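You operate a simulated robot arm through the tools that you are given. There is no shell and no other tool. Be economical: measure what you need, move in short steps, check, and stop when the job is done.

Carry out the task below with a simulated two-armed robot. There is one attempt and no reset: what you move stays moved.

Task
Open the top drawer of unit 3, fetch the white rag and set it in the inside of the top drawer of unit 3, then shut the 3. Take the red flag and put it on top of the brown lamp box. Turn the strobe knob to 5 Hz. Shut the table drawer. Turn the speed knob on the pale control panel to 0. Turn the across knob to 1 left. Take the blue block and put it on the top of the grey workbench. Pick up the orange cartridge with one hand, pass it to the other hand and put it on the top of the cream cabinet. Take the grey cup on the top of the grey workbench and put it away on the mixing end of the ink bench. Take the thinner bottle on the top of the grey workbench and put it away on the mixing end of the ink bench. Put one of the small grey reels from the top of the grey workbench on the job card there. Put the fuse carton on the top of the grey workbench away on the top of the cream cabinet. Fetch the 70 mm steel block from the top of the grey cabinet and set it on the lower shelf of the ink bench. The order is free. Set down upright: red flag, blue block, grey cup, thinner bottle, fuse carton, steel block.

Only the result counts: the job must be done as asked and must still hold three seconds after the hand-in. Knocking over, shifting, dropping, spilling or breaking anything else fails it.

Robot
Two 7-joint arms with three-finger grippers on one trunk, on a base that drives. Base frame: it is fixed to the floor where the robot stands at the start and does not move with it; the origin is under the middle of the robot, x ahead of it, y to its left, z up. Lengths are in mm, angles in degrees, forces in N, time in s.
The left shoulder is at the start at [30, 124, 1008], the right one opposite. With the tool pointing down near the work surface each hand reaches from about 100 to 780 mm from the robot's upright axis, wherever it stands, measured 20 degrees to its own side. Places, roughly: across knob [1000, -1200, 1300]; blue block (3x6x4 cm) [400, -1400, 800]; brown lamp box [1250, -4750, 750]; fuse carton [-2500, -500, 1000]; grey cup (8x8x8 cm) [-1900, 100, 900]; inside of the top drawer of unit 3 [2900, 200, 500]; job card [-2000, 0, 750]; lower shelf of the ink bench [4000, -2800, 200]; mixing end of the ink bench [3300, -3100, 900]; orange cartridge [-1750, 0, 1000]; red flag (5x4x6 cm) [2800, -3400, 900]; small grey reel (7x6x13 cm) [-2500, -300, 900]; speed knob on the pale control panel [1100, -1200, 900]; steel block [-250, -2000, 750]; strobe knob [2500, -3500, 900]; table drawer [1800, -3800, 800]; thinner bottle [-2000, 250, 1000]; top drawer of unit 3 [2900, 100, 500]; top of the cream cabinet [1000, 0, 1400]; top of the grey workbench [-2300, 0, 800]; white rag (5x7x4 cm) [3500, -2900, 900]. Payload 2.2 kg a hand.
The TCP of each hand is the grasp point between the finger pads, 28 mm short of the fingertips. In the tool frame z runs along the fingers and y along their closing line. Largest opening 102 mm; the body of the gripper starts 71 mm behind the TCP.
Orientation is that of the tool frame in the base frame, as [roll, pitch, yaw] about the fixed x, y, z axes, in that order (R = Rz(yaw) Ry(pitch) Rx(roll)). With the fingers straight down and closing along the base's y, the tool's x points along the base's -x, its y along +y and its z along -z.

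Tools
- The arms move only by the tool drive_tool. It takes "left_rows", "right_rows" or both (then of equal length, played together; a hand with none holds still); each is a list of rows, each a list of 7 numbers: the turn, a rotation vector about the tool's x, y, z in units of 120 degrees (1.0 is 120 degrees), then the shift along the tool's x, y, z in units of 500 mm (1.0 is 500 mm), then the finger opening in mm, from 0 to 102. In form: [[ax, ay, az, dx, dy, dz, hand], ...]. A call has 1 to 10 rows; each row is the pose to reach, as a shift and turn from the pose commanded when the call began, along the tool's axes at that moment. A call with a number of a shift or a turn outside -1 to 1 is refused whole. A row lasts 0.2 s, in which the tool goes at most 50 mm and 8.6 degrees; a call with a longer step from one row to the next is refused whole, and so is a gripper value outside its range. Where a pose cannot be reached the arm comes as near as it can. A force on the tool above 40 N (or 10 N above the force at the start of the call, whichever is more), or a blocked arm, ends the call early, and 0.2 s more pass. The fingers move at their own pace and stop on an object; they squeeze with about 36 N. The grip force told is the motor's: it shows also when the fingers shut on nothing. Time passes only in rows, and 0.2 s behind the last, so rows that repeat a pose let the fingers close. It gives the time, the measured TCP pose, the force on the tool (base axes), the opening and the grip force at its end, in the units of the frame above (readings bear some noise), with the torque about the TCP (base axes, N m) and any sound that the robot's microphone picked up.
- Cameras (640 x 400 px; columns grow to the right, rows downward): "scene" is now at [49.2, 1.7, 1735.4]; the picture's right is [0.15, -0.99, 0.00], its down [-0.72, -0.11, -0.68] and it looks along [0.67, 0.10, -0.73] (base axes); focal length 291 px, centre (320, 200). "left" rides on the left gripper at [72, 38, -86] in its tool frame; the picture's right is [-0.46, 0.89, 0.00], its down [-0.60, -0.32, -0.73] and it looks along [-0.65, -0.34, 0.68] (tool axes); focal length 256 px, centre (320, 200). "right" rides on the right gripper at [69, 44, -86] in its tool frame; the picture's right is [-0.53, 0.85, 0.00], its down [-0.58, -0.36, -0.73] and it looks along [-0.62, -0.39, 0.68] (tool axes); focal length 256 px, centre (320, 200). There is no depth. A picture from a camera that has moved, and an enlarged one, comes with that camera's place and axes in the base frame and with its lens. The place of the scene camera against the robot may be out by one fixed shift of up to 18 mm in any direction.
- capture(camera): a new picture of that camera. No time passes.
- slide_trunk(by): slides the trunk up (or, below 0, down) by that many mm; the arms and the scene camera ride with it, the base frame stays. It gives what a move gives, with no picture.
- roll_base(legs): drives the robot by 1 to 6 legs, each [ahead, left, turn to the left] in mm, mm and degrees, along the robot's own axes; the way and the turn of a leg run together, so that a leg with both is an arc; at most 1500 mm and 180 degrees a leg. The arms and the cameras ride along, it lands a little off, and it stops where it bumps. It gives what a move gives.
- aim_head(pan, tilt): turns the head with the scene camera to pan (to the left, within 143 degrees either way) and tilt (down, from -29 to 69), counted from straight ahead of the robot. It gives what a move gives.
- close_up(camera, box): a new picture of the part [left, top, right, bottom] of that camera's present view, enlarged. No time passes.
- close_job(): hands the job in; it is judged then, once.

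Work in short steps. Places have to be worked out from the pictures, the camera data and where the tool is seen: move nearer, look again, correct. Check each grasp and each placing, and mend what went wrong. You have 577 turns and 370 pictures in all, those below and enlarged ones among them. Open the grippers and draw the arms clear of the work before you hand the job in, unless the task says otherwise.

The tools are called as a command line: name --argument value ..., lists and objects as JSON in quotes. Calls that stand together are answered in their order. drive_tool: Moves the arms, as the interface text tells. Its arguments: {"type":"object","properties":{"left_rows":{"type":"array","items":{"type":"array","items":{"type":"number"}}},"right_rows":{"type":"array","items":{"type":"array","items":{"type":"number"}}}},"required":[]} The other tools are called the same way: slide_trunk (by) slides the trunk up or down; roll_base (legs) drives the base; aim_head (pan, tilt) turns the head that bears the scene camera; capture (camera) takes a picture; close_up (camera, box) takes an enlarged picture of a part of a camera's view; close_job () hands the job in.

At the start:

```text
time: 0.0
left_position: [497.8, 175.1, 747.1]
left_orientation: [-179.9, 0.0, -180.0]
left_contact_force: [0.0, -0.9, -0.6]
left_ft_torque: [0.0, 0.03, 0.03]
left_width: 102.1
left_finger_force: 0.0
right_position: [370.8, -192.4, 782.6]
right_orientation: [-180.0, -0.1, -180.0]
right_contact_force: [0.3, 0.0, 0.4]
right_ft_torque: [0.02, -0.04, 0.01]
right_width: 102.4
right_finger_force: 0.1
trunk travel left (down, up): [-250.0, 290.0]
robot x, y, heading: [1.3, -0.0, -0.2]
head pan, tilt: [8.7, 46.9]
```

scene: 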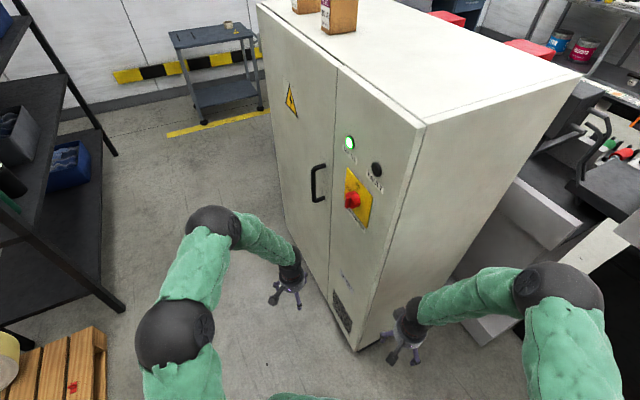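
right: 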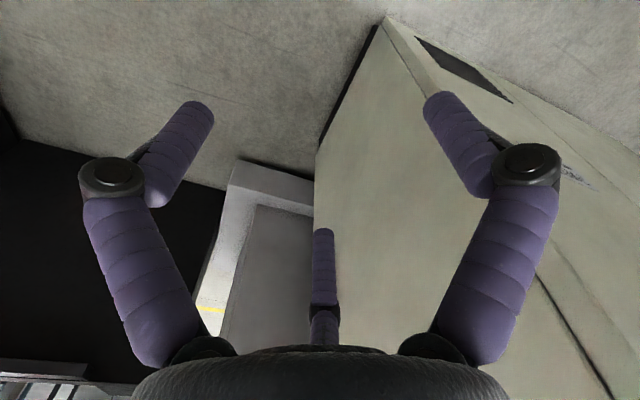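
left: 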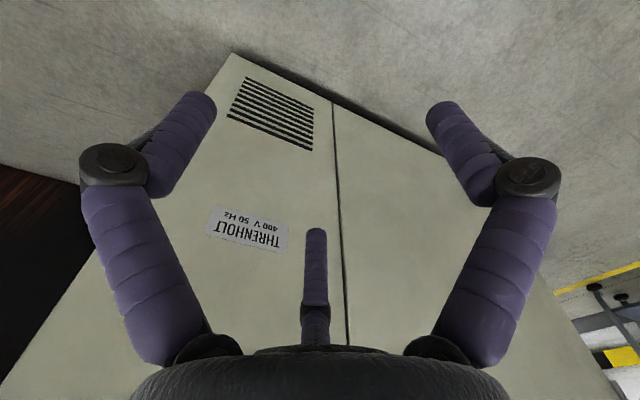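

The robot stands right in front of the cream cabinet. I survey the room first, starting with the right side.

aim_head --pan -50 --tilt 25

capture --camera "scene"

aim_head --pan -120 --tilt 25

capture --camera "scene"

aim_head --pan 140 --tilt 25

capture --camera "scene"

aim_head --pan 60 --tilt 25

capture --camera "scene"

aim_head --pan 0 --tilt 15

capture --camera "scene"

```text
time: 1.3
left_position: [497.4, 174.0, 746.0]
left_orientation: [180.0, 0.0, -180.0]
left_contact_force: [-0.3, -0.2, 0.6]
left_ft_torque: [0.01, 0.02, 0.02]
left_width: 102.0
left_finger_force: 0.2
right_position: [371.0, -192.8, 782.3]
right_orientation: [-180.0, 0.0, -180.0]
right_contact_force: [-0.7, 0.9, 0.7]
right_ft_torque: [0.02, 0.01, 0.01]
right_width: 101.9
right_finger_force: 0.0
trunk travel left (down, up): [-250.0, 290.0]
robot x, y, heading: [3.6, -2.2, 0.1]
head pan, tilt: [-50.0, 25.0]
```

```text
366 pictures are left
camera scene: at [29.7, -80.9, 1768.7], right [-0.77, -0.64, 0.0], down [-0.27, 0.32, -0.91], along [0.58, -0.69, -0.42], focal length 291 px, centre (320, 200)
```

scene: 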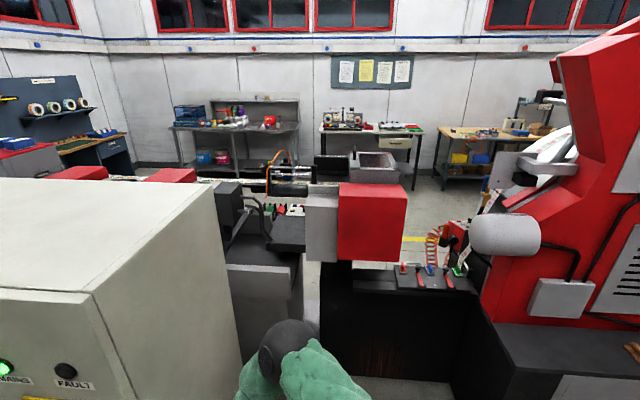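

```text
time: 2.7
left_position: [497.5, 174.5, 746.6]
left_orientation: [180.0, 0.0, -179.9]
left_contact_force: [1.0, 0.1, 0.2]
left_ft_torque: [0.03, 0.03, -0.01]
left_width: 102.0
left_finger_force: 0.0
right_position: [371.6, -192.4, 781.8]
right_orientation: [-180.0, 0.0, 180.0]
right_contact_force: [-0.8, -0.4, 0.6]
right_ft_torque: [0.01, -0.02, -0.03]
right_width: 102.0
right_finger_force: 0.0
trunk travel left (down, up): [-250.0, 290.0]
robot x, y, heading: [-2.7, -2.8, -0.3]
head pan, tilt: [-120.0, 25.0]
```

```text
365 pictures are left
camera scene: at [-75.6, -90.2, 1768.7], right [-0.87, 0.5, 0.0], down [0.21, 0.37, -0.91], along [-0.45, -0.79, -0.42], focal length 291 px, centre (320, 200)
```

scene: 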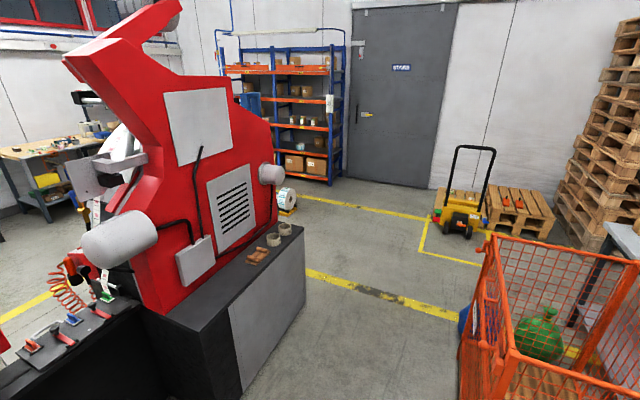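

```text
time: 6.3
left_position: [497.6, 174.2, 746.4]
left_orientation: [180.0, -0.1, 180.0]
left_contact_force: [0.5, 0.2, 0.9]
left_ft_torque: [0.0, 0.01, -0.02]
left_width: 102.0
left_finger_force: 0.0
right_position: [370.8, -191.7, 781.2]
right_orientation: [179.9, 0.0, -180.0]
right_contact_force: [0.1, 0.4, -0.3]
right_ft_torque: [-0.01, 0.0, 0.03]
right_width: 102.2
right_finger_force: 0.1
trunk travel left (down, up): [-250.0, 290.0]
robot x, y, heading: [0.2, -2.6, -0.1]
head pan, tilt: [140.0, 25.0]
```

```text
364 pictures are left
camera scene: at [-100.1, 48.8, 1768.7], right [0.64, 0.77, 0.0], down [0.32, -0.27, -0.91], along [-0.69, 0.58, -0.42], focal length 291 px, centre (320, 200)
```

scene: 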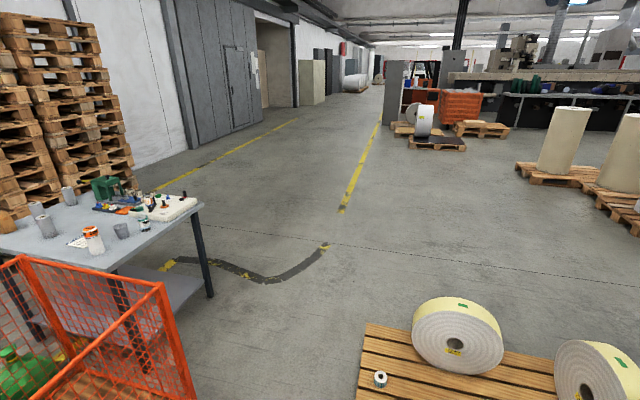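

```text
time: 7.8
left_position: [496.4, 175.5, 745.1]
left_orientation: [180.0, 0.1, -179.9]
left_contact_force: [-0.1, 1.4, 0.3]
left_ft_torque: [-0.01, -0.02, -0.01]
left_width: 102.1
left_finger_force: 0.1
right_position: [372.1, -191.9, 781.2]
right_orientation: [180.0, 0.0, -180.0]
right_contact_force: [0.4, -0.4, 0.5]
right_ft_torque: [-0.01, 0.0, 0.0]
right_width: 101.8
right_finger_force: 0.1
trunk travel left (down, up): [-250.0, 290.0]
robot x, y, heading: [0.4, -2.0, -0.3]
head pan, tilt: [60.0, 25.0]
```

```text
363 pictures are left
camera scene: at [16.5, 69.4, 1768.7], right [0.87, -0.5, 0.0], down [-0.21, -0.37, -0.91], along [0.45, 0.79, -0.42], focal length 291 px, centre (320, 200)
```

scene: 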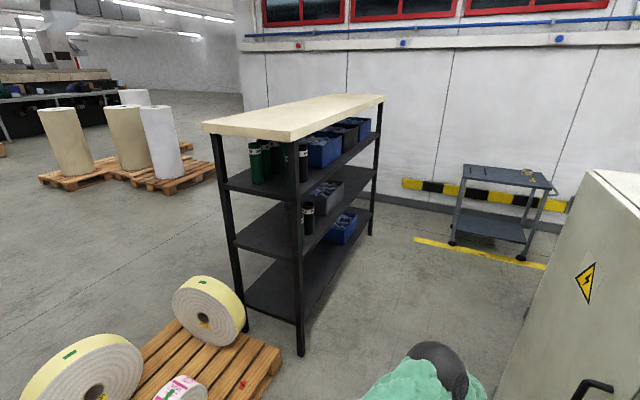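

```text
time: 9.2
left_position: [496.8, 174.3, 746.0]
left_orientation: [179.9, 0.0, 180.0]
left_contact_force: [0.4, 1.2, -1.1]
left_ft_torque: [-0.01, 0.0, 0.01]
left_width: 102.2
left_finger_force: 0.0
right_position: [371.2, -191.5, 780.7]
right_orientation: [-179.9, -0.1, 179.9]
right_contact_force: [-0.5, 1.1, 0.2]
right_ft_torque: [-0.01, 0.01, -0.01]
right_width: 102.2
right_finger_force: 0.0
trunk travel left (down, up): [-250.0, 290.0]
robot x, y, heading: [1.1, 0.6, 0.1]
head pan, tilt: [0.0, 15.0]
```

```text
362 pictures are left
camera scene: at [63.9, -10.3, 1784.9], right [0.0, -1.0, 0.0], down [-0.26, 0.0, -0.97], along [0.97, 0.0, -0.26], focal length 291 px, centre (320, 200)
```

scene: 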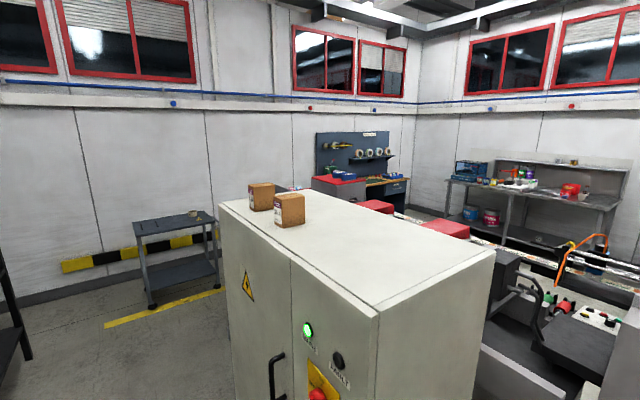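

I see the press at the right, the workbench behind left, and the cream cabinet ahead. I take some closer views of the press front where the blue block and knobs should be.

slide_trunk --by 280

aim_head --pan -60 --tilt 40

capture --camera "scene"

aim_head --pan -35 --tilt 25

capture --camera "scene"

aim_head --pan -100 --tilt 45

capture --camera "scene"

```text
time: 12.0
left_position: [498.1, 174.1, 1026.2]
left_orientation: [179.9, -0.1, 180.0]
left_contact_force: [-0.4, -0.4, 0.3]
left_ft_torque: [-0.01, 0.01, 0.01]
left_width: 102.1
left_finger_force: 0.0
right_position: [370.9, -192.6, 1061.0]
right_orientation: [-180.0, 0.0, 180.0]
right_contact_force: [0.5, -0.1, 1.0]
right_ft_torque: [0.02, 0.0, 0.03]
right_width: 101.9
right_finger_force: 0.0
trunk travel left (down, up): [-530.0, 10.0]
robot x, y, heading: [2.1, -1.4, 0.1]
head pan, tilt: [0.0, 15.0]
```

```text
time: 13.3
left_position: [497.6, 174.3, 1025.5]
left_orientation: [-180.0, 0.0, 179.9]
left_contact_force: [-0.9, 0.0, -0.8]
left_ft_torque: [0.02, 0.0, 0.03]
left_width: 102.3
left_finger_force: 0.0
right_position: [370.6, -192.4, 1061.5]
right_orientation: [180.0, 0.1, -180.0]
right_contact_force: [-0.3, -0.3, 0.2]
right_ft_torque: [0.03, -0.02, 0.01]
right_width: 101.9
right_finger_force: 0.1
trunk travel left (down, up): [-530.0, 10.0]
robot x, y, heading: [-0.7, 0.7, -0.3]
head pan, tilt: [-60.0, 40.0]
```

```text
361 pictures are left
camera scene: at [13.1, -84.0, 2025.4], right [-0.87, -0.5, 0.0], down [-0.32, 0.56, -0.77], along [0.38, -0.66, -0.64], focal length 291 px, centre (320, 200)
```

scene: 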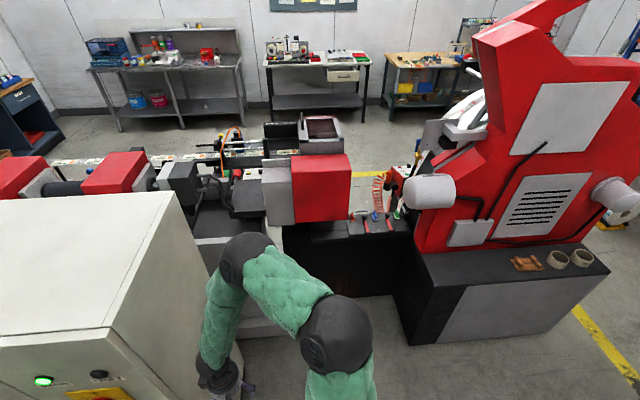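

```text
time: 14.2
left_position: [496.6, 174.5, 1026.8]
left_orientation: [180.0, -0.1, 180.0]
left_contact_force: [0.2, -0.2, 0.9]
left_ft_torque: [0.0, 0.0, 0.0]
left_width: 102.1
left_finger_force: 0.0
right_position: [371.8, -192.0, 1061.2]
right_orientation: [-180.0, 0.1, 180.0]
right_contact_force: [0.1, -0.5, -0.4]
right_ft_torque: [0.0, 0.01, 0.0]
right_width: 101.9
right_finger_force: 0.0
trunk travel left (down, up): [-530.0, 10.0]
robot x, y, heading: [0.6, 1.6, 0.2]
head pan, tilt: [-35.0, 25.0]
```

```text
360 pictures are left
camera scene: at [45.9, -63.4, 2048.7], right [-0.57, -0.82, 0.0], down [-0.35, 0.24, -0.91], along [0.74, -0.52, -0.42], focal length 291 px, centre (320, 200)
```

scene: 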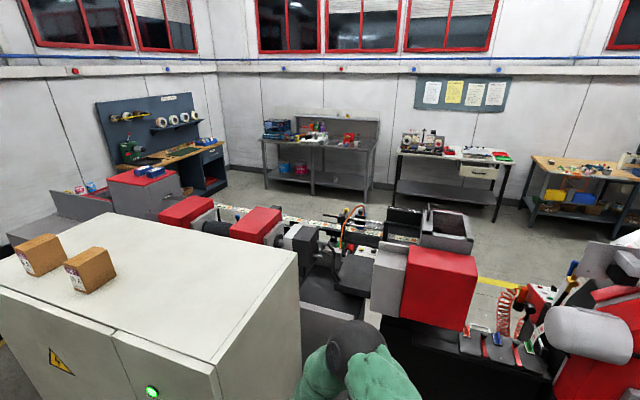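

```text
time: 15.5
left_position: [497.3, 174.2, 1025.3]
left_orientation: [-180.0, -0.1, 179.9]
left_contact_force: [-0.3, -0.7, 0.3]
left_ft_torque: [-0.03, 0.0, 0.01]
left_width: 101.8
left_finger_force: 0.2
right_position: [372.1, -191.7, 1061.9]
right_orientation: [-180.0, 0.0, -180.0]
right_contact_force: [-0.1, -0.3, 0.0]
right_ft_torque: [0.0, 0.01, -0.02]
right_width: 102.2
right_finger_force: 0.0
trunk travel left (down, up): [-530.0, 10.0]
robot x, y, heading: [1.1, -2.4, -0.0]
head pan, tilt: [-100.0, 45.0]
```

```text
359 pictures are left
camera scene: at [-43.5, -90.5, 2018.2], right [-0.98, 0.17, 0.0], down [0.12, 0.7, -0.71], along [-0.12, -0.7, -0.71], focal length 291 px, centre (320, 200)
```

scene: 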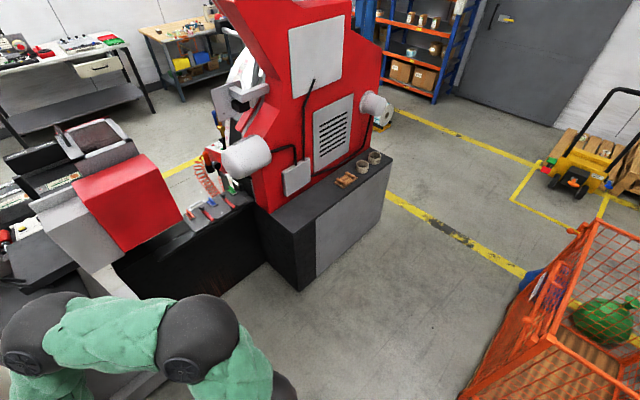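

The press runs along x with benches beyond it. Zoom on lever zone for the blue block.

close_up --camera "scene" --box '[150, 120, 310, 220]'

close_up --camera "scene" --box '[0, 100, 200, 280]'

close_up --camera "scene" --box '[250, 120, 410, 220]'

```text
4.00 times, centred on (230, 170) of scene
camera zoom: at [-43.5, -90.5, 2018.2], right [-0.98, 0.17, 0.0], down [0.12, 0.7, -0.71], along [-0.12, -0.7, -0.71], focal length 1164 px, centre (680, 320)
```

zoom: 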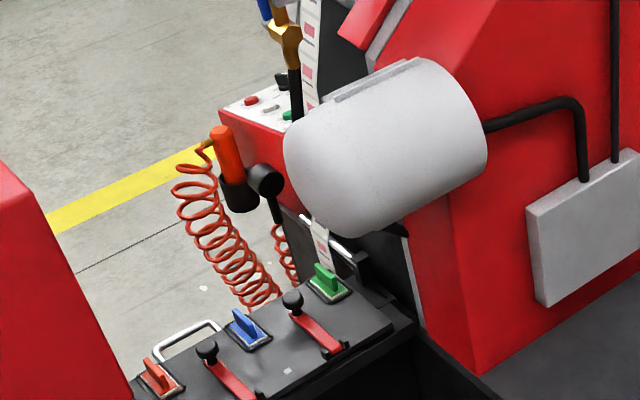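

```text
2.22 times, centred on (100, 190) of scene
camera zoom: at [-43.5, -90.5, 2018.2], right [-0.98, 0.17, 0.0], down [0.12, 0.7, -0.71], along [-0.12, -0.7, -0.71], focal length 646 px, centre (809, 222)
```

zoom: 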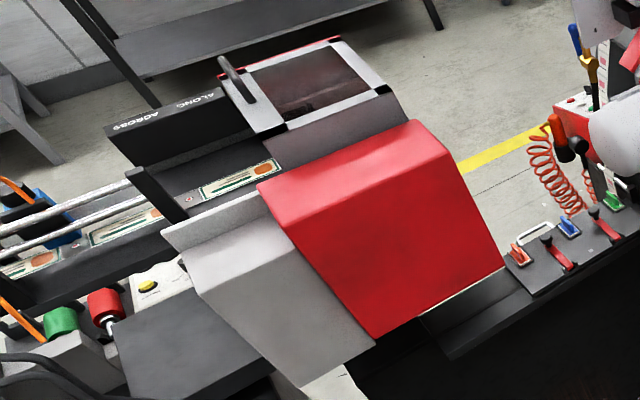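

```text
4.00 times, centred on (330, 170) of scene
camera zoom: at [-43.5, -90.5, 2018.2], right [-0.98, 0.17, 0.0], down [0.12, 0.7, -0.71], along [-0.12, -0.7, -0.71], focal length 1164 px, centre (280, 320)
```

zoom: 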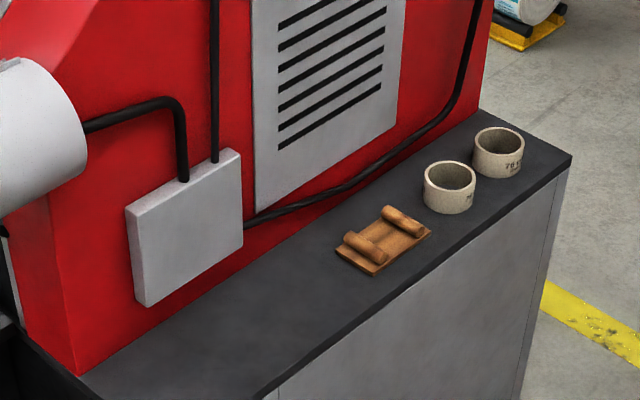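

Operator side is beyond the press, but the workbench is behind me, so I begin there. I back off and turn to face the bench.

roll_base --legs '[[-800, 500, 0], [0, 0, -140]]'

aim_head --pan 0 --tilt 30

capture --camera "scene"

```text
time: 19.6
left_position: [-145.1, 485.0, 1026.8]
left_orientation: [-179.9, 0.1, 172.4]
left_contact_force: [-1.7, 0.4, 0.0]
left_ft_torque: [-0.03, -0.03, 0.02]
left_width: 102.0
left_finger_force: 0.0
right_position: [-322.2, 139.4, 1063.1]
right_orientation: [-179.9, 0.1, 172.1]
right_contact_force: [-0.2, 0.6, 0.2]
right_ft_torque: [-0.06, -0.03, -0.02]
right_width: 101.9
right_finger_force: 0.1
trunk travel left (down, up): [-530.0, 10.0]
robot x, y, heading: [-661.2, 379.7, -7.7]
head pan, tilt: [-100.0, 45.0]
stopped in leg 1: the robot was blocked; the commanded pose is now the measured one
```

```text
time: 21.4
left_position: [-145.0, 483.0, 1027.4]
left_orientation: [179.9, 0.2, 172.2]
left_contact_force: [0.2, 0.3, -0.3]
left_ft_torque: [0.04, -0.04, 0.02]
left_width: 101.7
left_finger_force: 0.1
right_position: [-320.3, 137.5, 1063.8]
right_orientation: [180.0, -0.1, 172.2]
right_contact_force: [-0.7, 0.4, -0.2]
right_ft_torque: [0.0, -0.02, 0.0]
right_width: 101.9
right_finger_force: 0.1
trunk travel left (down, up): [-530.0, 10.0]
robot x, y, heading: [-660.3, 376.8, -7.6]
head pan, tilt: [0.0, 30.0]
```

```text
355 pictures are left
camera scene: at [-602.4, 359.2, 2040.7], right [-0.14, -0.99, 0.0], down [-0.5, 0.07, -0.87], along [0.86, -0.12, -0.5], focal length 291 px, centre (320, 200)
```

scene: 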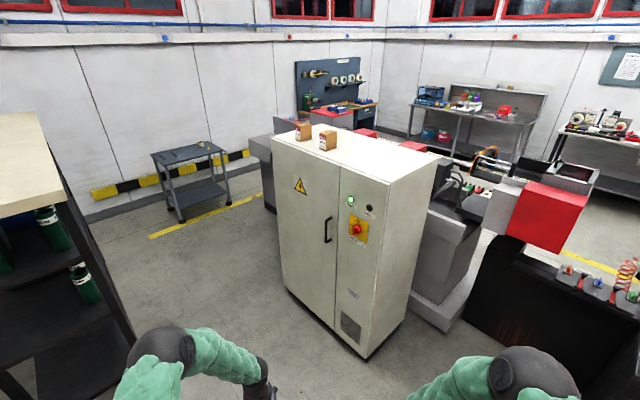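

Blocked early; I look behind and left to see what was touched.

aim_head --pan 100 --tilt 60

capture --camera "scene"

aim_head --pan 143 --tilt 50

capture --camera "scene"

aim_head --pan -143 --tilt 40

capture --camera "scene"

```text
time: 23.1
left_position: [-146.1, 483.7, 1026.9]
left_orientation: [-180.0, 0.1, 172.3]
left_contact_force: [0.0, 0.3, 0.2]
left_ft_torque: [0.02, 0.05, 0.01]
left_width: 102.0
left_finger_force: 0.0
right_position: [-320.3, 137.1, 1062.1]
right_orientation: [180.0, 0.0, 172.2]
right_contact_force: [0.6, -0.3, 0.7]
right_ft_torque: [-0.02, 0.02, -0.03]
right_width: 102.1
right_finger_force: 0.1
trunk travel left (down, up): [-530.0, 10.0]
robot x, y, heading: [-662.0, 377.5, -7.6]
head pan, tilt: [100.0, 60.0]
```

```text
354 pictures are left
camera scene: at [-694.6, 438.3, 1998.7], right [1.0, 0.04, 0.0], down [0.03, -0.87, -0.5], along [-0.02, 0.5, -0.87], focal length 291 px, centre (320, 200)
```

scene: 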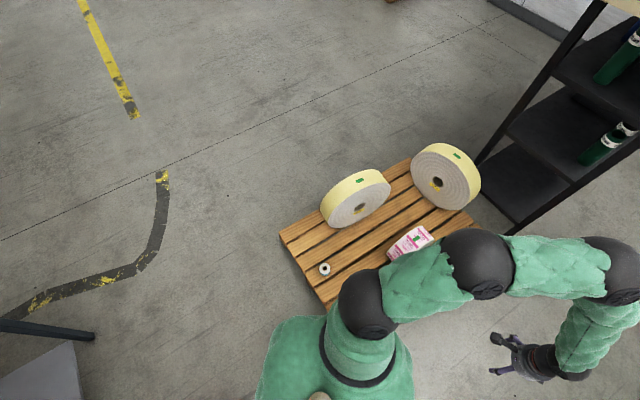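

```text
time: 24.2
left_position: [-145.5, 482.5, 1026.9]
left_orientation: [-180.0, 0.1, 172.2]
left_contact_force: [0.0, -0.2, -0.1]
left_ft_torque: [-0.02, 0.02, 0.03]
left_width: 101.9
left_finger_force: 0.0
right_position: [-321.0, 138.5, 1063.3]
right_orientation: [180.0, 0.0, 172.3]
right_contact_force: [-0.4, 1.3, 0.8]
right_ft_torque: [0.0, 0.04, 0.03]
right_width: 101.9
right_finger_force: 0.0
trunk travel left (down, up): [-530.0, 10.0]
robot x, y, heading: [-664.1, 379.1, -7.5]
head pan, tilt: [143.0, 50.0]
```

```text
353 pictures are left
camera scene: at [-746.6, 426.0, 2011.2], right [0.7, 0.71, 0.0], down [0.54, -0.54, -0.64], along [-0.46, 0.45, -0.77], focal length 291 px, centre (320, 200)
```

scene: 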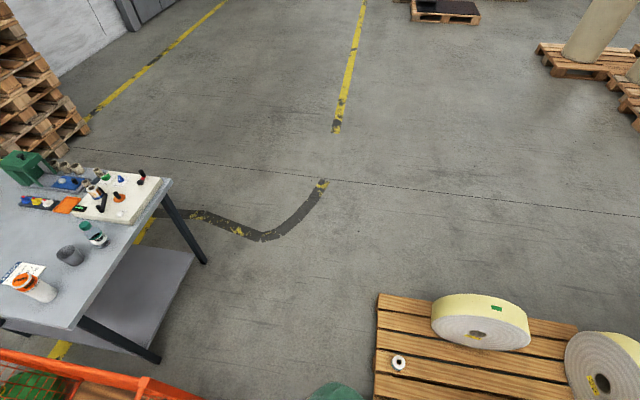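

```text
time: 28.2
left_position: [-145.8, 482.7, 1026.9]
left_orientation: [180.0, 0.1, 172.2]
left_contact_force: [0.2, -0.4, 0.2]
left_ft_torque: [0.0, -0.01, 0.03]
left_width: 101.7
left_finger_force: 0.1
right_position: [-320.9, 137.6, 1061.6]
right_orientation: [180.0, 0.0, 172.1]
right_contact_force: [1.6, 0.1, -0.6]
right_ft_torque: [0.03, 0.01, 0.0]
right_width: 101.8
right_finger_force: 0.1
trunk travel left (down, up): [-530.0, 10.0]
robot x, y, heading: [-660.9, 377.8, -7.7]
head pan, tilt: [-143.0, 40.0]
```

```text
352 pictures are left
camera scene: at [-766.2, 330.1, 2025.4], right [-0.49, 0.87, 0.0], down [0.56, 0.31, -0.77], along [-0.67, -0.37, -0.64], focal length 291 px, centre (320, 200)
```

scene: 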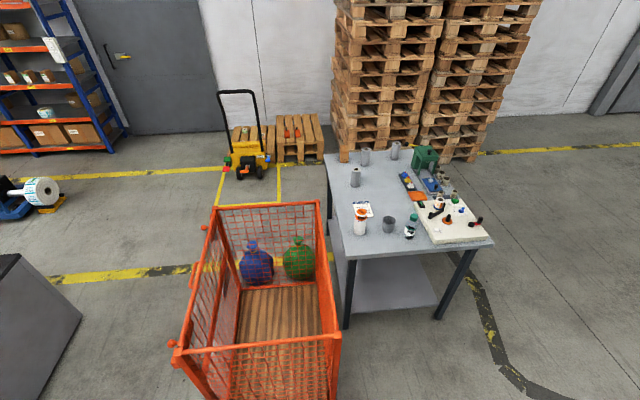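

The base bumped the pallet's near corner; nothing seems moved. I step away from it and turn toward the bench.

roll_base --legs '[[-180, -130, 0], [0, 0, -136]]'

aim_head --pan 0 --tilt 35

capture --camera "scene"

```text
time: 29.6
left_position: [-247.7, 469.6, 1028.5]
left_orientation: [-179.9, 0.2, 170.2]
left_contact_force: [-0.5, -0.5, 0.3]
left_ft_torque: [-0.02, 0.01, 0.0]
left_width: 102.1
left_finger_force: 0.0
right_position: [-433.3, 130.4, 1061.9]
right_orientation: [-179.8, 0.1, 170.3]
right_contact_force: [0.1, 0.4, -0.2]
right_ft_torque: [-0.03, -0.02, -0.01]
right_width: 102.1
right_finger_force: 0.1
trunk travel left (down, up): [-530.0, 10.0]
robot x, y, heading: [-767.9, 380.0, -9.4]
head pan, tilt: [-143.0, 40.0]
stopped in leg 1: the robot was blocked; the commanded pose is now the measured one
```

```text
time: 31.9
left_position: [-244.3, 470.4, 1027.2]
left_orientation: [-179.9, 0.0, 170.3]
left_contact_force: [0.9, 0.3, -0.6]
left_ft_torque: [0.04, 0.02, -0.02]
left_width: 102.0
left_finger_force: 0.0
right_position: [-428.9, 129.5, 1062.1]
right_orientation: [-179.8, -0.2, 170.3]
right_contact_force: [0.0, -0.6, 0.2]
right_ft_torque: [-0.04, 0.01, 0.03]
right_width: 102.1
right_finger_force: 0.0
trunk travel left (down, up): [-530.0, 10.0]
robot x, y, heading: [-769.5, 383.1, -9.3]
head pan, tilt: [0.0, 35.0]
```

```text
351 pictures are left
camera scene: at [-706.2, 362.6, 2032.9], right [-0.16, -0.99, 0.0], down [-0.57, 0.09, -0.82], along [0.81, -0.13, -0.57], focal length 291 px, centre (320, 200)
```

scene: 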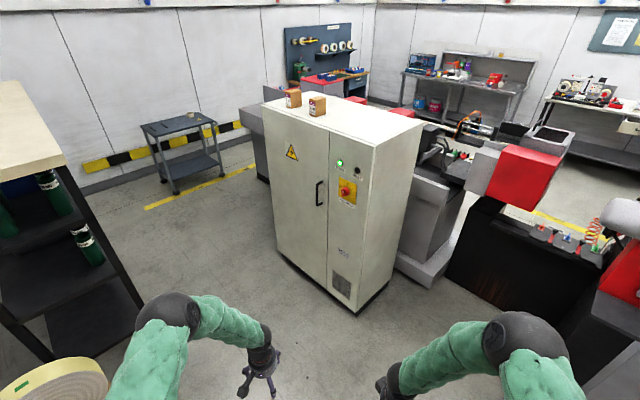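

Blocked again, apparently toward -y. I look down around the base on all sides.

aim_head --pan -95 --tilt 69

capture --camera "scene"

aim_head --pan -143 --tilt 69

capture --camera "scene"

aim_head --pan 130 --tilt 69

capture --camera "scene"

```text
time: 33.6
left_position: [-245.7, 469.8, 1027.6]
left_orientation: [-180.0, 0.0, 170.3]
left_contact_force: [0.3, 0.3, -1.0]
left_ft_torque: [0.03, 0.0, -0.02]
left_width: 102.2
left_finger_force: 0.0
right_position: [-429.9, 130.2, 1062.0]
right_orientation: [-179.9, -0.2, 170.3]
right_contact_force: [0.1, 0.3, -1.1]
right_ft_torque: [-0.01, -0.03, -0.03]
right_width: 101.8
right_finger_force: 0.0
trunk travel left (down, up): [-530.0, 10.0]
robot x, y, heading: [-763.2, 383.8, -9.2]
head pan, tilt: [-95.0, 68.8]
```

```text
350 pictures are left
camera scene: at [-807.2, 322.9, 1989.3], right [-0.97, 0.25, 0.0], down [0.23, 0.9, -0.36], along [-0.09, -0.35, -0.93], focal length 291 px, centre (320, 200)
```

scene: 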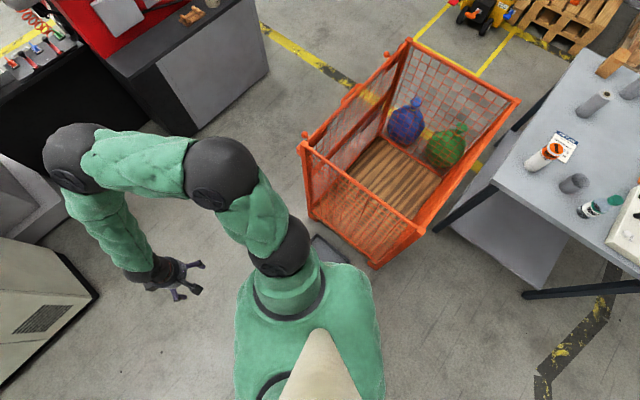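

```text
time: 34.8
left_position: [-246.9, 470.1, 1026.7]
left_orientation: [-179.9, -0.1, 170.4]
left_contact_force: [0.5, -0.9, 0.2]
left_ft_torque: [0.0, 0.01, -0.02]
left_width: 101.9
left_finger_force: 0.0
right_position: [-430.4, 129.7, 1061.8]
right_orientation: [-179.9, 0.0, 170.3]
right_contact_force: [0.9, -0.4, 0.0]
right_ft_torque: [-0.01, 0.01, 0.02]
right_width: 101.8
right_finger_force: 0.0
trunk travel left (down, up): [-530.0, 10.0]
robot x, y, heading: [-761.0, 382.7, -9.6]
head pan, tilt: [-143.0, 68.8]
```

```text
349 pictures are left
camera scene: at [-842.9, 351.1, 1989.3], right [-0.46, 0.89, 0.0], down [0.83, 0.43, -0.36], along [-0.32, -0.17, -0.93], focal length 291 px, centre (320, 200)
```

scene: 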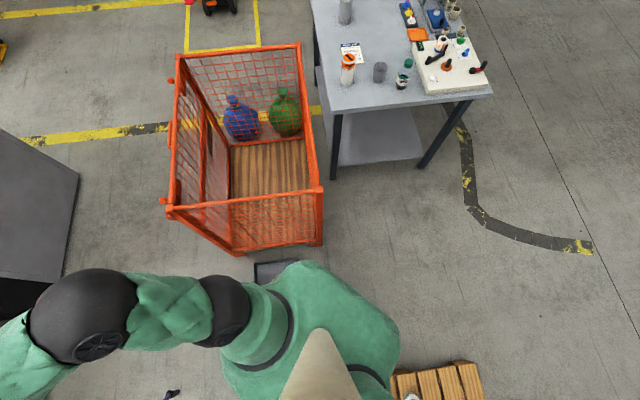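

```text
time: 38.5
left_position: [-245.9, 470.8, 1027.7]
left_orientation: [-179.9, 0.1, 170.4]
left_contact_force: [0.0, 0.4, 0.2]
left_ft_torque: [0.01, 0.02, -0.01]
left_width: 102.2
left_finger_force: 0.1
right_position: [-429.7, 131.7, 1062.2]
right_orientation: [-179.9, 0.0, 170.3]
right_contact_force: [0.7, -0.5, -0.5]
right_ft_torque: [0.02, -0.03, 0.03]
right_width: 101.9
right_finger_force: 0.0
trunk travel left (down, up): [-530.0, 10.0]
robot x, y, heading: [-765.8, 382.2, -9.0]
head pan, tilt: [130.0, 68.8]
```

```text
348 pictures are left
camera scene: at [-821.8, 425.2, 1989.3], right [0.86, 0.51, 0.0], down [0.47, -0.8, -0.36], along [-0.18, 0.31, -0.93], focal length 291 px, centre (320, 200)
```

scene: 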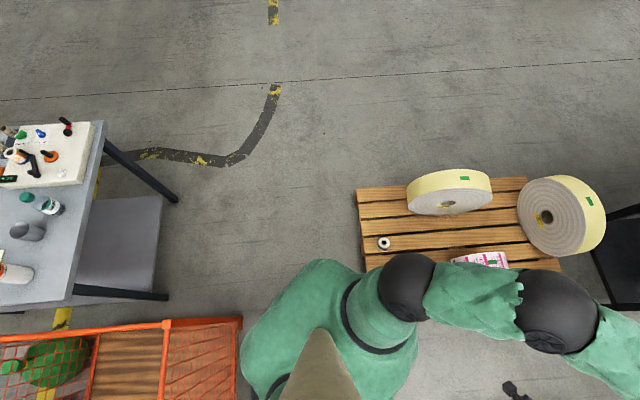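

There is a dark patch near my right rear; I move 80 mm forward and see whether it belongs to the robot.

roll_base --legs '[[100, 0, 0]]'

aim_head --pan -143 --tilt 69

capture --camera "scene"

```text
time: 39.8
left_position: [-139.1, 449.5, 1026.5]
left_orientation: [179.9, 0.0, 170.4]
left_contact_force: [1.0, 0.2, -0.4]
left_ft_torque: [0.06, 0.05, 0.02]
left_width: 101.8
left_finger_force: 0.1
right_position: [-322.6, 110.9, 1061.3]
right_orientation: [179.9, -0.2, 170.3]
right_contact_force: [0.3, -0.2, -1.0]
right_ft_torque: [0.06, 0.04, 0.0]
right_width: 102.0
right_finger_force: 0.1
trunk travel left (down, up): [-530.0, 10.0]
robot x, y, heading: [-663.1, 362.0, -9.4]
head pan, tilt: [130.0, 68.8]
stopped in leg 1: the robot was blocked; the commanded pose is now the measured one
```

```text
time: 43.6
left_position: [-142.3, 455.1, 1028.3]
left_orientation: [-179.9, 0.1, 170.2]
left_contact_force: [-0.5, -0.8, 0.0]
left_ft_torque: [0.01, 0.03, 0.0]
left_width: 102.2
left_finger_force: 0.0
right_position: [-325.5, 114.7, 1062.3]
right_orientation: [-179.9, 0.0, 170.4]
right_contact_force: [0.0, 0.3, -0.5]
right_ft_torque: [-0.02, -0.01, 0.02]
right_width: 102.0
right_finger_force: 0.2
trunk travel left (down, up): [-530.0, 10.0]
robot x, y, heading: [-657.9, 363.1, -9.4]
head pan, tilt: [-143.0, 68.8]
```

```text
347 pictures are left
camera scene: at [-739.5, 334.8, 1989.3], right [-0.46, 0.89, 0.0], down [0.83, 0.43, -0.36], along [-0.32, -0.17, -0.93], focal length 291 px, centre (320, 200)
```

scene: 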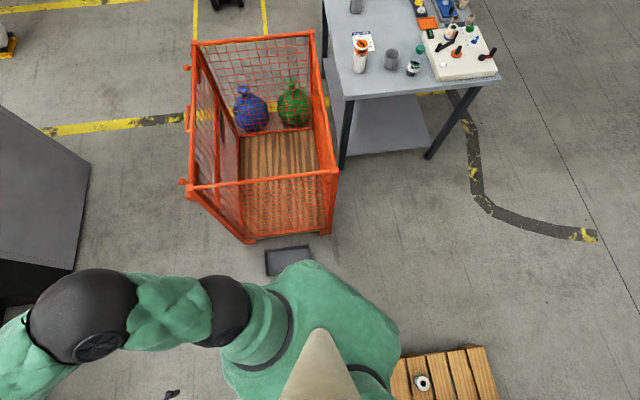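

The patch stays with the floor, so it is an object. I zoom in on it.

close_up --camera "scene" --box '[220, 200, 380, 300]'

capture --camera "left"

capture --camera "right"

```text
4.00 times, centred on (300, 250) of scene
camera zoom: at [-739.5, 334.8, 1989.3], right [-0.46, 0.89, 0.0], down [0.83, 0.43, -0.36], along [-0.32, -0.17, -0.93], focal length 1164 px, centre (400, 0)
```

zoom: 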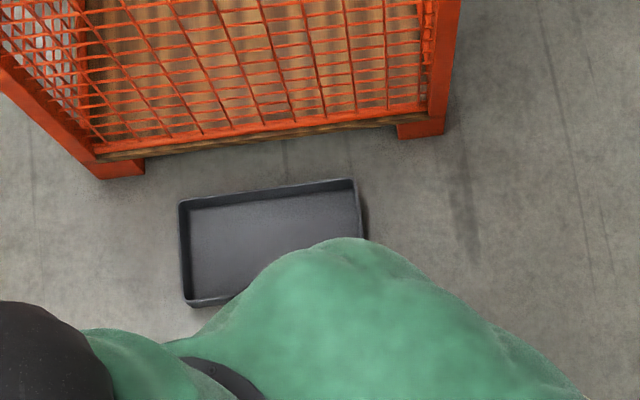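

```text
345 pictures are left
camera left: at [-206.6, 504.6, 1113.1], right [0.61, 0.79, 0.0], down [0.54, -0.41, 0.73], along [0.58, -0.45, -0.68], focal length 256 px, centre (320, 200)
```

left: 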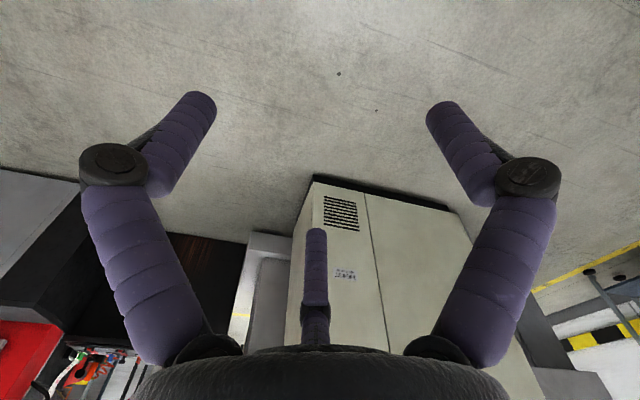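

```text
344 pictures are left
camera right: at [-386.8, 168.5, 1149.6], right [0.67, 0.74, 0.0], down [0.51, -0.45, 0.73], along [0.54, -0.49, -0.68], focal length 256 px, centre (320, 200)
```

right: 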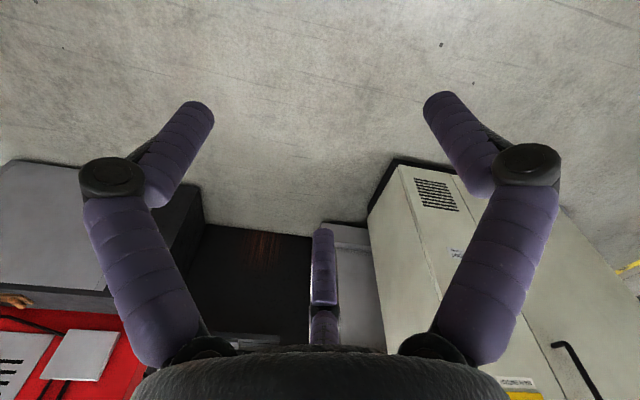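

It's a drip tray on the floor, leaving a ~550 mm gap between it and the pallet. I go forward out of the gap, then turn so I can pass it nose-first along its axis.

roll_base --legs '[[400, 0, 0], [0, -380, 0]]'

aim_head --pan 140 --tilt 55

capture --camera "scene"

```text
time: 48.1
left_position: [202.5, 20.6, 1027.3]
left_orientation: [-179.9, 0.1, 170.0]
left_contact_force: [0.1, -0.6, 0.4]
left_ft_torque: [0.01, 0.0, 0.02]
left_width: 101.9
left_finger_force: 0.0
right_position: [17.7, -319.4, 1061.9]
right_orientation: [-179.9, 0.0, 170.0]
right_contact_force: [-0.6, -0.2, 0.0]
right_ft_torque: [-0.02, -0.02, -0.01]
right_width: 102.0
right_finger_force: 0.0
trunk travel left (down, up): [-530.0, 10.0]
robot x, y, heading: [-318.3, -66.8, -9.8]
head pan, tilt: [-143.0, 68.8]
```

```text
time: 52.0
left_position: [203.3, 18.0, 1027.2]
left_orientation: [-180.0, 0.1, 170.0]
left_contact_force: [-0.1, 0.0, 0.7]
left_ft_torque: [-0.01, 0.01, 0.01]
left_width: 101.8
left_finger_force: 0.1
right_position: [16.7, -320.5, 1062.5]
right_orientation: [-179.9, 0.0, 170.0]
right_contact_force: [0.7, -0.1, 0.1]
right_ft_torque: [0.0, -0.01, 0.02]
right_width: 102.0
right_finger_force: 0.1
trunk travel left (down, up): [-530.0, 10.0]
robot x, y, heading: [-318.2, -66.0, -9.5]
head pan, tilt: [140.0, 55.0]
```

```text
343 pictures are left
camera scene: at [-392.1, -15.9, 2004.7], right [0.76, 0.65, 0.0], down [0.53, -0.63, -0.57], along [-0.37, 0.44, -0.82], focal length 291 px, centre (320, 200)
```

scene: 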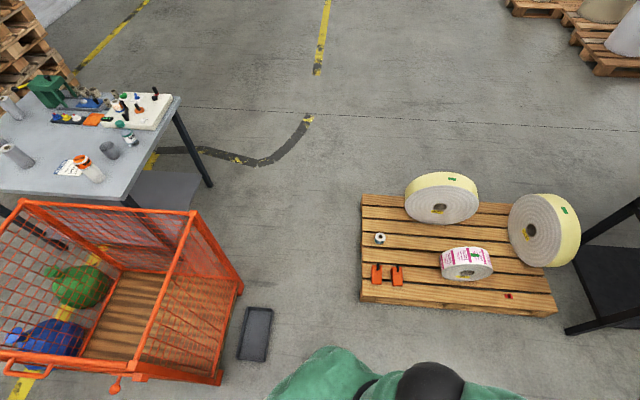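

Gap is clearly visible: tray corner about (-955,171), pallet corner (-571,615). Turn to 139° heading and align with its midline.

roll_base --legs '[[0, 0, 148.6], [0, -55, 0]]'

aim_head --pan 0 --tilt 55

capture --camera "scene"

```text
time: 59.1
left_position: [-773.6, 162.8, 1026.9]
left_orientation: [-179.9, 0.0, -40.1]
left_contact_force: [0.6, -0.2, -0.3]
left_ft_torque: [-0.01, 0.01, -0.04]
left_width: 101.7
left_finger_force: 0.0
right_position: [-441.6, 363.9, 1061.5]
right_orientation: [-179.9, -0.1, -40.1]
right_contact_force: [0.1, 0.2, 0.7]
right_ft_torque: [0.0, 0.04, 0.01]
right_width: 102.0
right_finger_force: 0.1
trunk travel left (down, up): [-530.0, 10.0]
robot x, y, heading: [-281.7, -24.7, 140.1]
head pan, tilt: [140.0, 55.0]
```

```text
time: 61.4
left_position: [-772.7, 165.3, 1026.8]
left_orientation: [-179.9, 0.1, -40.3]
left_contact_force: [0.4, 1.0, -0.5]
left_ft_torque: [-0.01, 0.01, 0.01]
left_width: 102.2
left_finger_force: 0.1
right_position: [-441.3, 363.8, 1061.2]
right_orientation: [-179.9, 0.0, -39.9]
right_contact_force: [0.6, 0.6, -0.5]
right_ft_torque: [0.03, 0.03, -0.01]
right_width: 102.1
right_finger_force: 0.1
trunk travel left (down, up): [-530.0, 10.0]
robot x, y, heading: [-282.4, -25.4, 140.1]
head pan, tilt: [0.0, 55.0]
```

```text
342 pictures are left
camera scene: at [-313.4, -6.3, 2004.7], right [0.64, 0.77, 0.0], down [0.63, -0.53, -0.57], along [-0.44, 0.37, -0.82], focal length 291 px, centre (320, 200)
```

scene: 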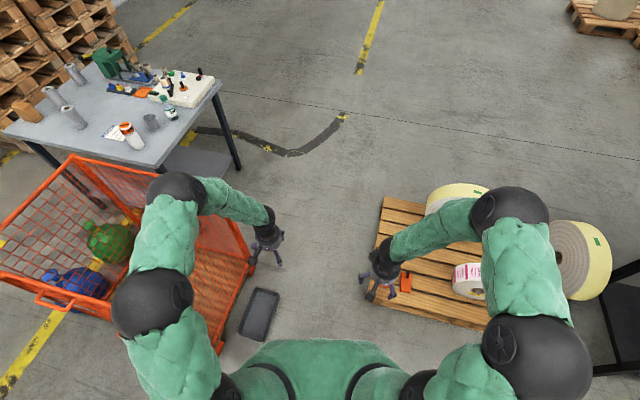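

Aligned with the mid of the gap; drive straight through.

roll_base --legs '[[650, 0, 0], [650, 0, 0]]'

capture --camera "scene"

```text
time: 68.1
left_position: [-1756.7, 989.3, 1027.0]
left_orientation: [-179.9, 0.1, -39.9]
left_contact_force: [0.4, -0.9, 0.0]
left_ft_torque: [-0.01, 0.03, 0.03]
left_width: 101.8
left_finger_force: 0.1
right_position: [-1425.5, 1190.6, 1061.6]
right_orientation: [-179.8, 0.0, -39.8]
right_contact_force: [0.3, -0.3, -0.2]
right_ft_torque: [-0.01, 0.03, 0.02]
right_width: 102.1
right_finger_force: 0.2
trunk travel left (down, up): [-530.0, 10.0]
robot x, y, heading: [-1264.4, 803.4, 140.1]
head pan, tilt: [0.0, 55.0]
```

```text
341 pictures are left
camera scene: at [-1296.9, 820.5, 2004.7], right [0.64, 0.77, 0.0], down [0.63, -0.52, -0.57], along [-0.44, 0.37, -0.82], focal length 291 px, centre (320, 200)
```

scene: 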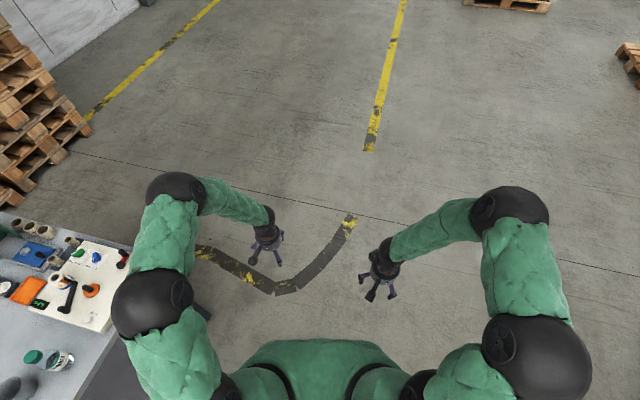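

Through the gap. Turn to face the bench edge and look.

roll_base --legs '[[0, 0, 77]]'

aim_head --pan 0 --tilt 40

capture --camera "scene"

```text
time: 71.9
left_position: [-1549.3, 361.6, 1028.3]
left_orientation: [-179.9, 0.2, 38.1]
left_contact_force: [0.2, 0.4, -0.1]
left_ft_torque: [-0.01, 0.01, -0.01]
left_width: 101.9
left_finger_force: 0.0
right_position: [-1675.9, 725.7, 1061.5]
right_orientation: [-179.9, 0.0, 38.0]
right_contact_force: [0.4, 0.1, 0.0]
right_ft_torque: [-0.01, -0.01, 0.04]
right_width: 101.9
right_finger_force: 0.2
trunk travel left (down, up): [-530.0, 10.0]
robot x, y, heading: [-1262.3, 802.3, -141.8]
head pan, tilt: [0.0, 55.0]
```

```text
time: 72.7
left_position: [-1547.9, 360.8, 1027.5]
left_orientation: [-179.9, 0.1, 38.0]
left_contact_force: [0.3, -0.6, -0.5]
left_ft_torque: [0.0, 0.02, -0.02]
left_width: 101.9
left_finger_force: 0.0
right_position: [-1675.8, 726.3, 1062.0]
right_orientation: [-180.0, 0.1, 38.0]
right_contact_force: [0.1, -0.3, 0.3]
right_ft_torque: [0.01, -0.01, -0.02]
right_width: 102.1
right_finger_force: 0.1
trunk travel left (down, up): [-530.0, 10.0]
robot x, y, heading: [-1263.4, 805.8, -142.0]
head pan, tilt: [0.0, 40.0]
```

```text
340 pictures are left
camera scene: at [-1307.6, 759.0, 2025.3], right [-0.62, 0.79, 0.0], down [0.51, 0.4, -0.77], along [-0.6, -0.47, -0.64], focal length 291 px, centre (320, 200)
```

scene: 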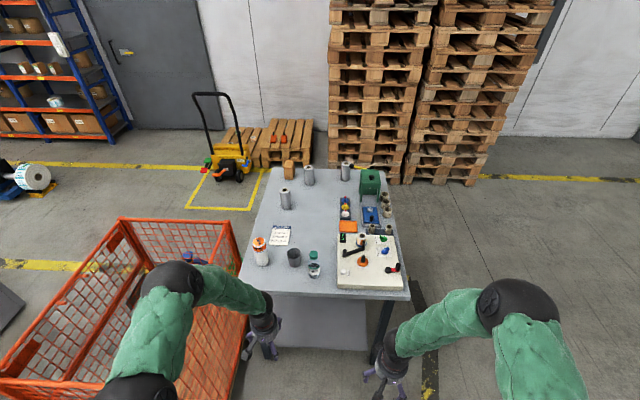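

All bench items are visible. I raise both hands for clearance, then move up to the near edge of the bench.

drive_tool --left_rows '[[0, 0, 0, 0, 0, -0.1, 102], [0, 0, 0, 0.04, 0, -0.19, 102], [0, 0, 0, 0.1, 0, -0.25, 102], [0, 0, 0, 0.18, 0, -0.3, 102]]' --right_rows '[[0, 0, 0, 0, 0, -0.1, 102], [0, 0, 0, 0, 0, -0.19, 102], [0, 0, 0, 0, 0, -0.25, 102], [0, 0, 0, 0, 0, -0.3, 102]]'

roll_base --legs '[[0, 0, -6], [496, 121, 0]]'

aim_head --pan 0 --tilt 55

capture --camera "scene"

```text
time: 73.7
left_position: [-1471.2, 418.7, 1177.1]
left_orientation: [-179.9, 0.2, 37.9]
left_contact_force: [0.8, 0.6, -0.2]
left_ft_torque: [-0.06, 0.08, 0.02]
left_width: 101.7
left_finger_force: 0.0
right_position: [-1674.2, 726.0, 1215.5]
right_orientation: [-180.0, 0.2, 38.0]
right_contact_force: [0.7, 0.5, 0.3]
right_ft_torque: [-0.01, 0.06, 0.01]
right_width: 101.8
right_finger_force: 0.1
trunk travel left (down, up): [-530.0, 10.0]
robot x, y, heading: [-1264.2, 800.8, -141.7]
head pan, tilt: [0.0, 40.0]
```

```text
time: 77.1
left_position: [-1860.0, 79.4, 1176.4]
left_orientation: [-179.9, 0.0, 31.9]
left_contact_force: [-0.6, -0.7, 0.4]
left_ft_torque: [-0.01, 0.0, 0.03]
left_width: 102.0
left_finger_force: 0.1
right_position: [-2030.4, 406.9, 1213.3]
right_orientation: [-179.9, 0.0, 32.1]
right_contact_force: [0.7, -0.4, -0.4]
right_ft_torque: [-0.01, 0.0, 0.01]
right_width: 101.9
right_finger_force: 0.0
trunk travel left (down, up): [-530.0, 10.0]
robot x, y, heading: [-1615.7, 443.0, -147.7]
head pan, tilt: [0.0, 40.0]
```

```text
time: 77.9
left_position: [-1860.2, 79.5, 1175.7]
left_orientation: [-180.0, 0.1, 32.1]
left_contact_force: [0.0, 0.4, -0.6]
left_ft_torque: [0.01, -0.02, 0.02]
left_width: 101.9
left_finger_force: 0.1
right_position: [-2031.1, 406.2, 1211.8]
right_orientation: [-179.9, -0.1, 32.1]
right_contact_force: [-0.4, 0.1, -0.1]
right_ft_torque: [-0.01, 0.02, -0.02]
right_width: 102.0
right_finger_force: 0.1
trunk travel left (down, up): [-530.0, 10.0]
robot x, y, heading: [-1610.0, 445.1, -147.7]
head pan, tilt: [0.0, 55.0]
```

```text
339 pictures are left
camera scene: at [-1647.6, 410.1, 2004.7], right [-0.53, 0.84, 0.0], down [0.69, 0.44, -0.57], along [-0.48, -0.31, -0.82], focal length 291 px, centre (320, 200)
```

scene: 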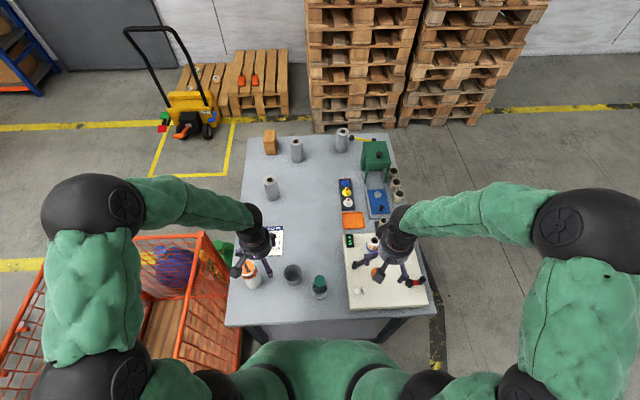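

Good position. I look with the left wrist camera at the cartridge and zoom in the scene.

capture --camera "left"

close_up --camera "scene" --box '[220, 200, 380, 300]'

close_up --camera "scene" --box '[230, 120, 390, 220]'

```text
338 pictures are left
camera left: at [-1776.9, 86.2, 1261.9], right [0.08, -1.0, 0.0], down [-0.68, -0.05, 0.73], along [-0.73, -0.06, -0.68], focal length 256 px, centre (320, 200)
```

left: 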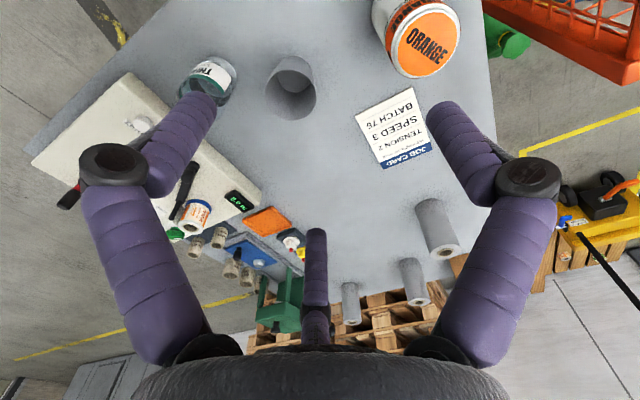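

```text
4.00 times, centred on (300, 250) of scene
camera zoom: at [-1647.6, 410.1, 2004.7], right [-0.53, 0.84, 0.0], down [0.69, 0.44, -0.57], along [-0.48, -0.31, -0.82], focal length 1164 px, centre (400, 0)
```

zoom: 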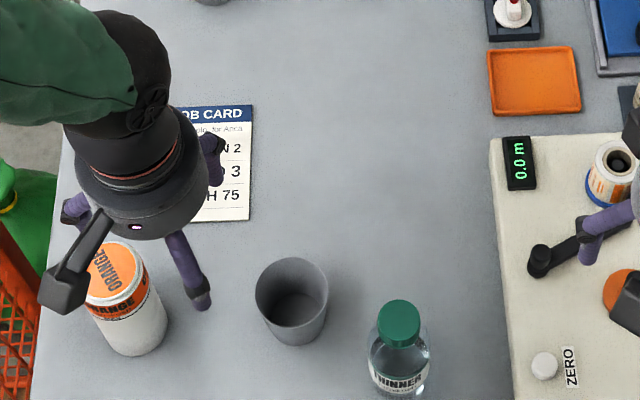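

```text
4.00 times, centred on (310, 170) of scene
camera zoom: at [-1647.6, 410.1, 2004.7], right [-0.53, 0.84, 0.0], down [0.69, 0.44, -0.57], along [-0.48, -0.31, -0.82], focal length 1164 px, centre (360, 320)
```

zoom: 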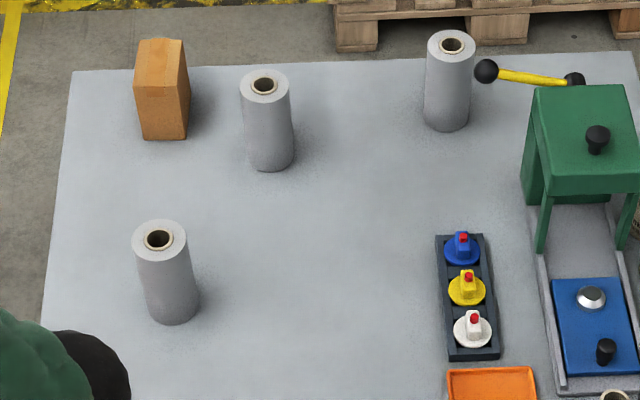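

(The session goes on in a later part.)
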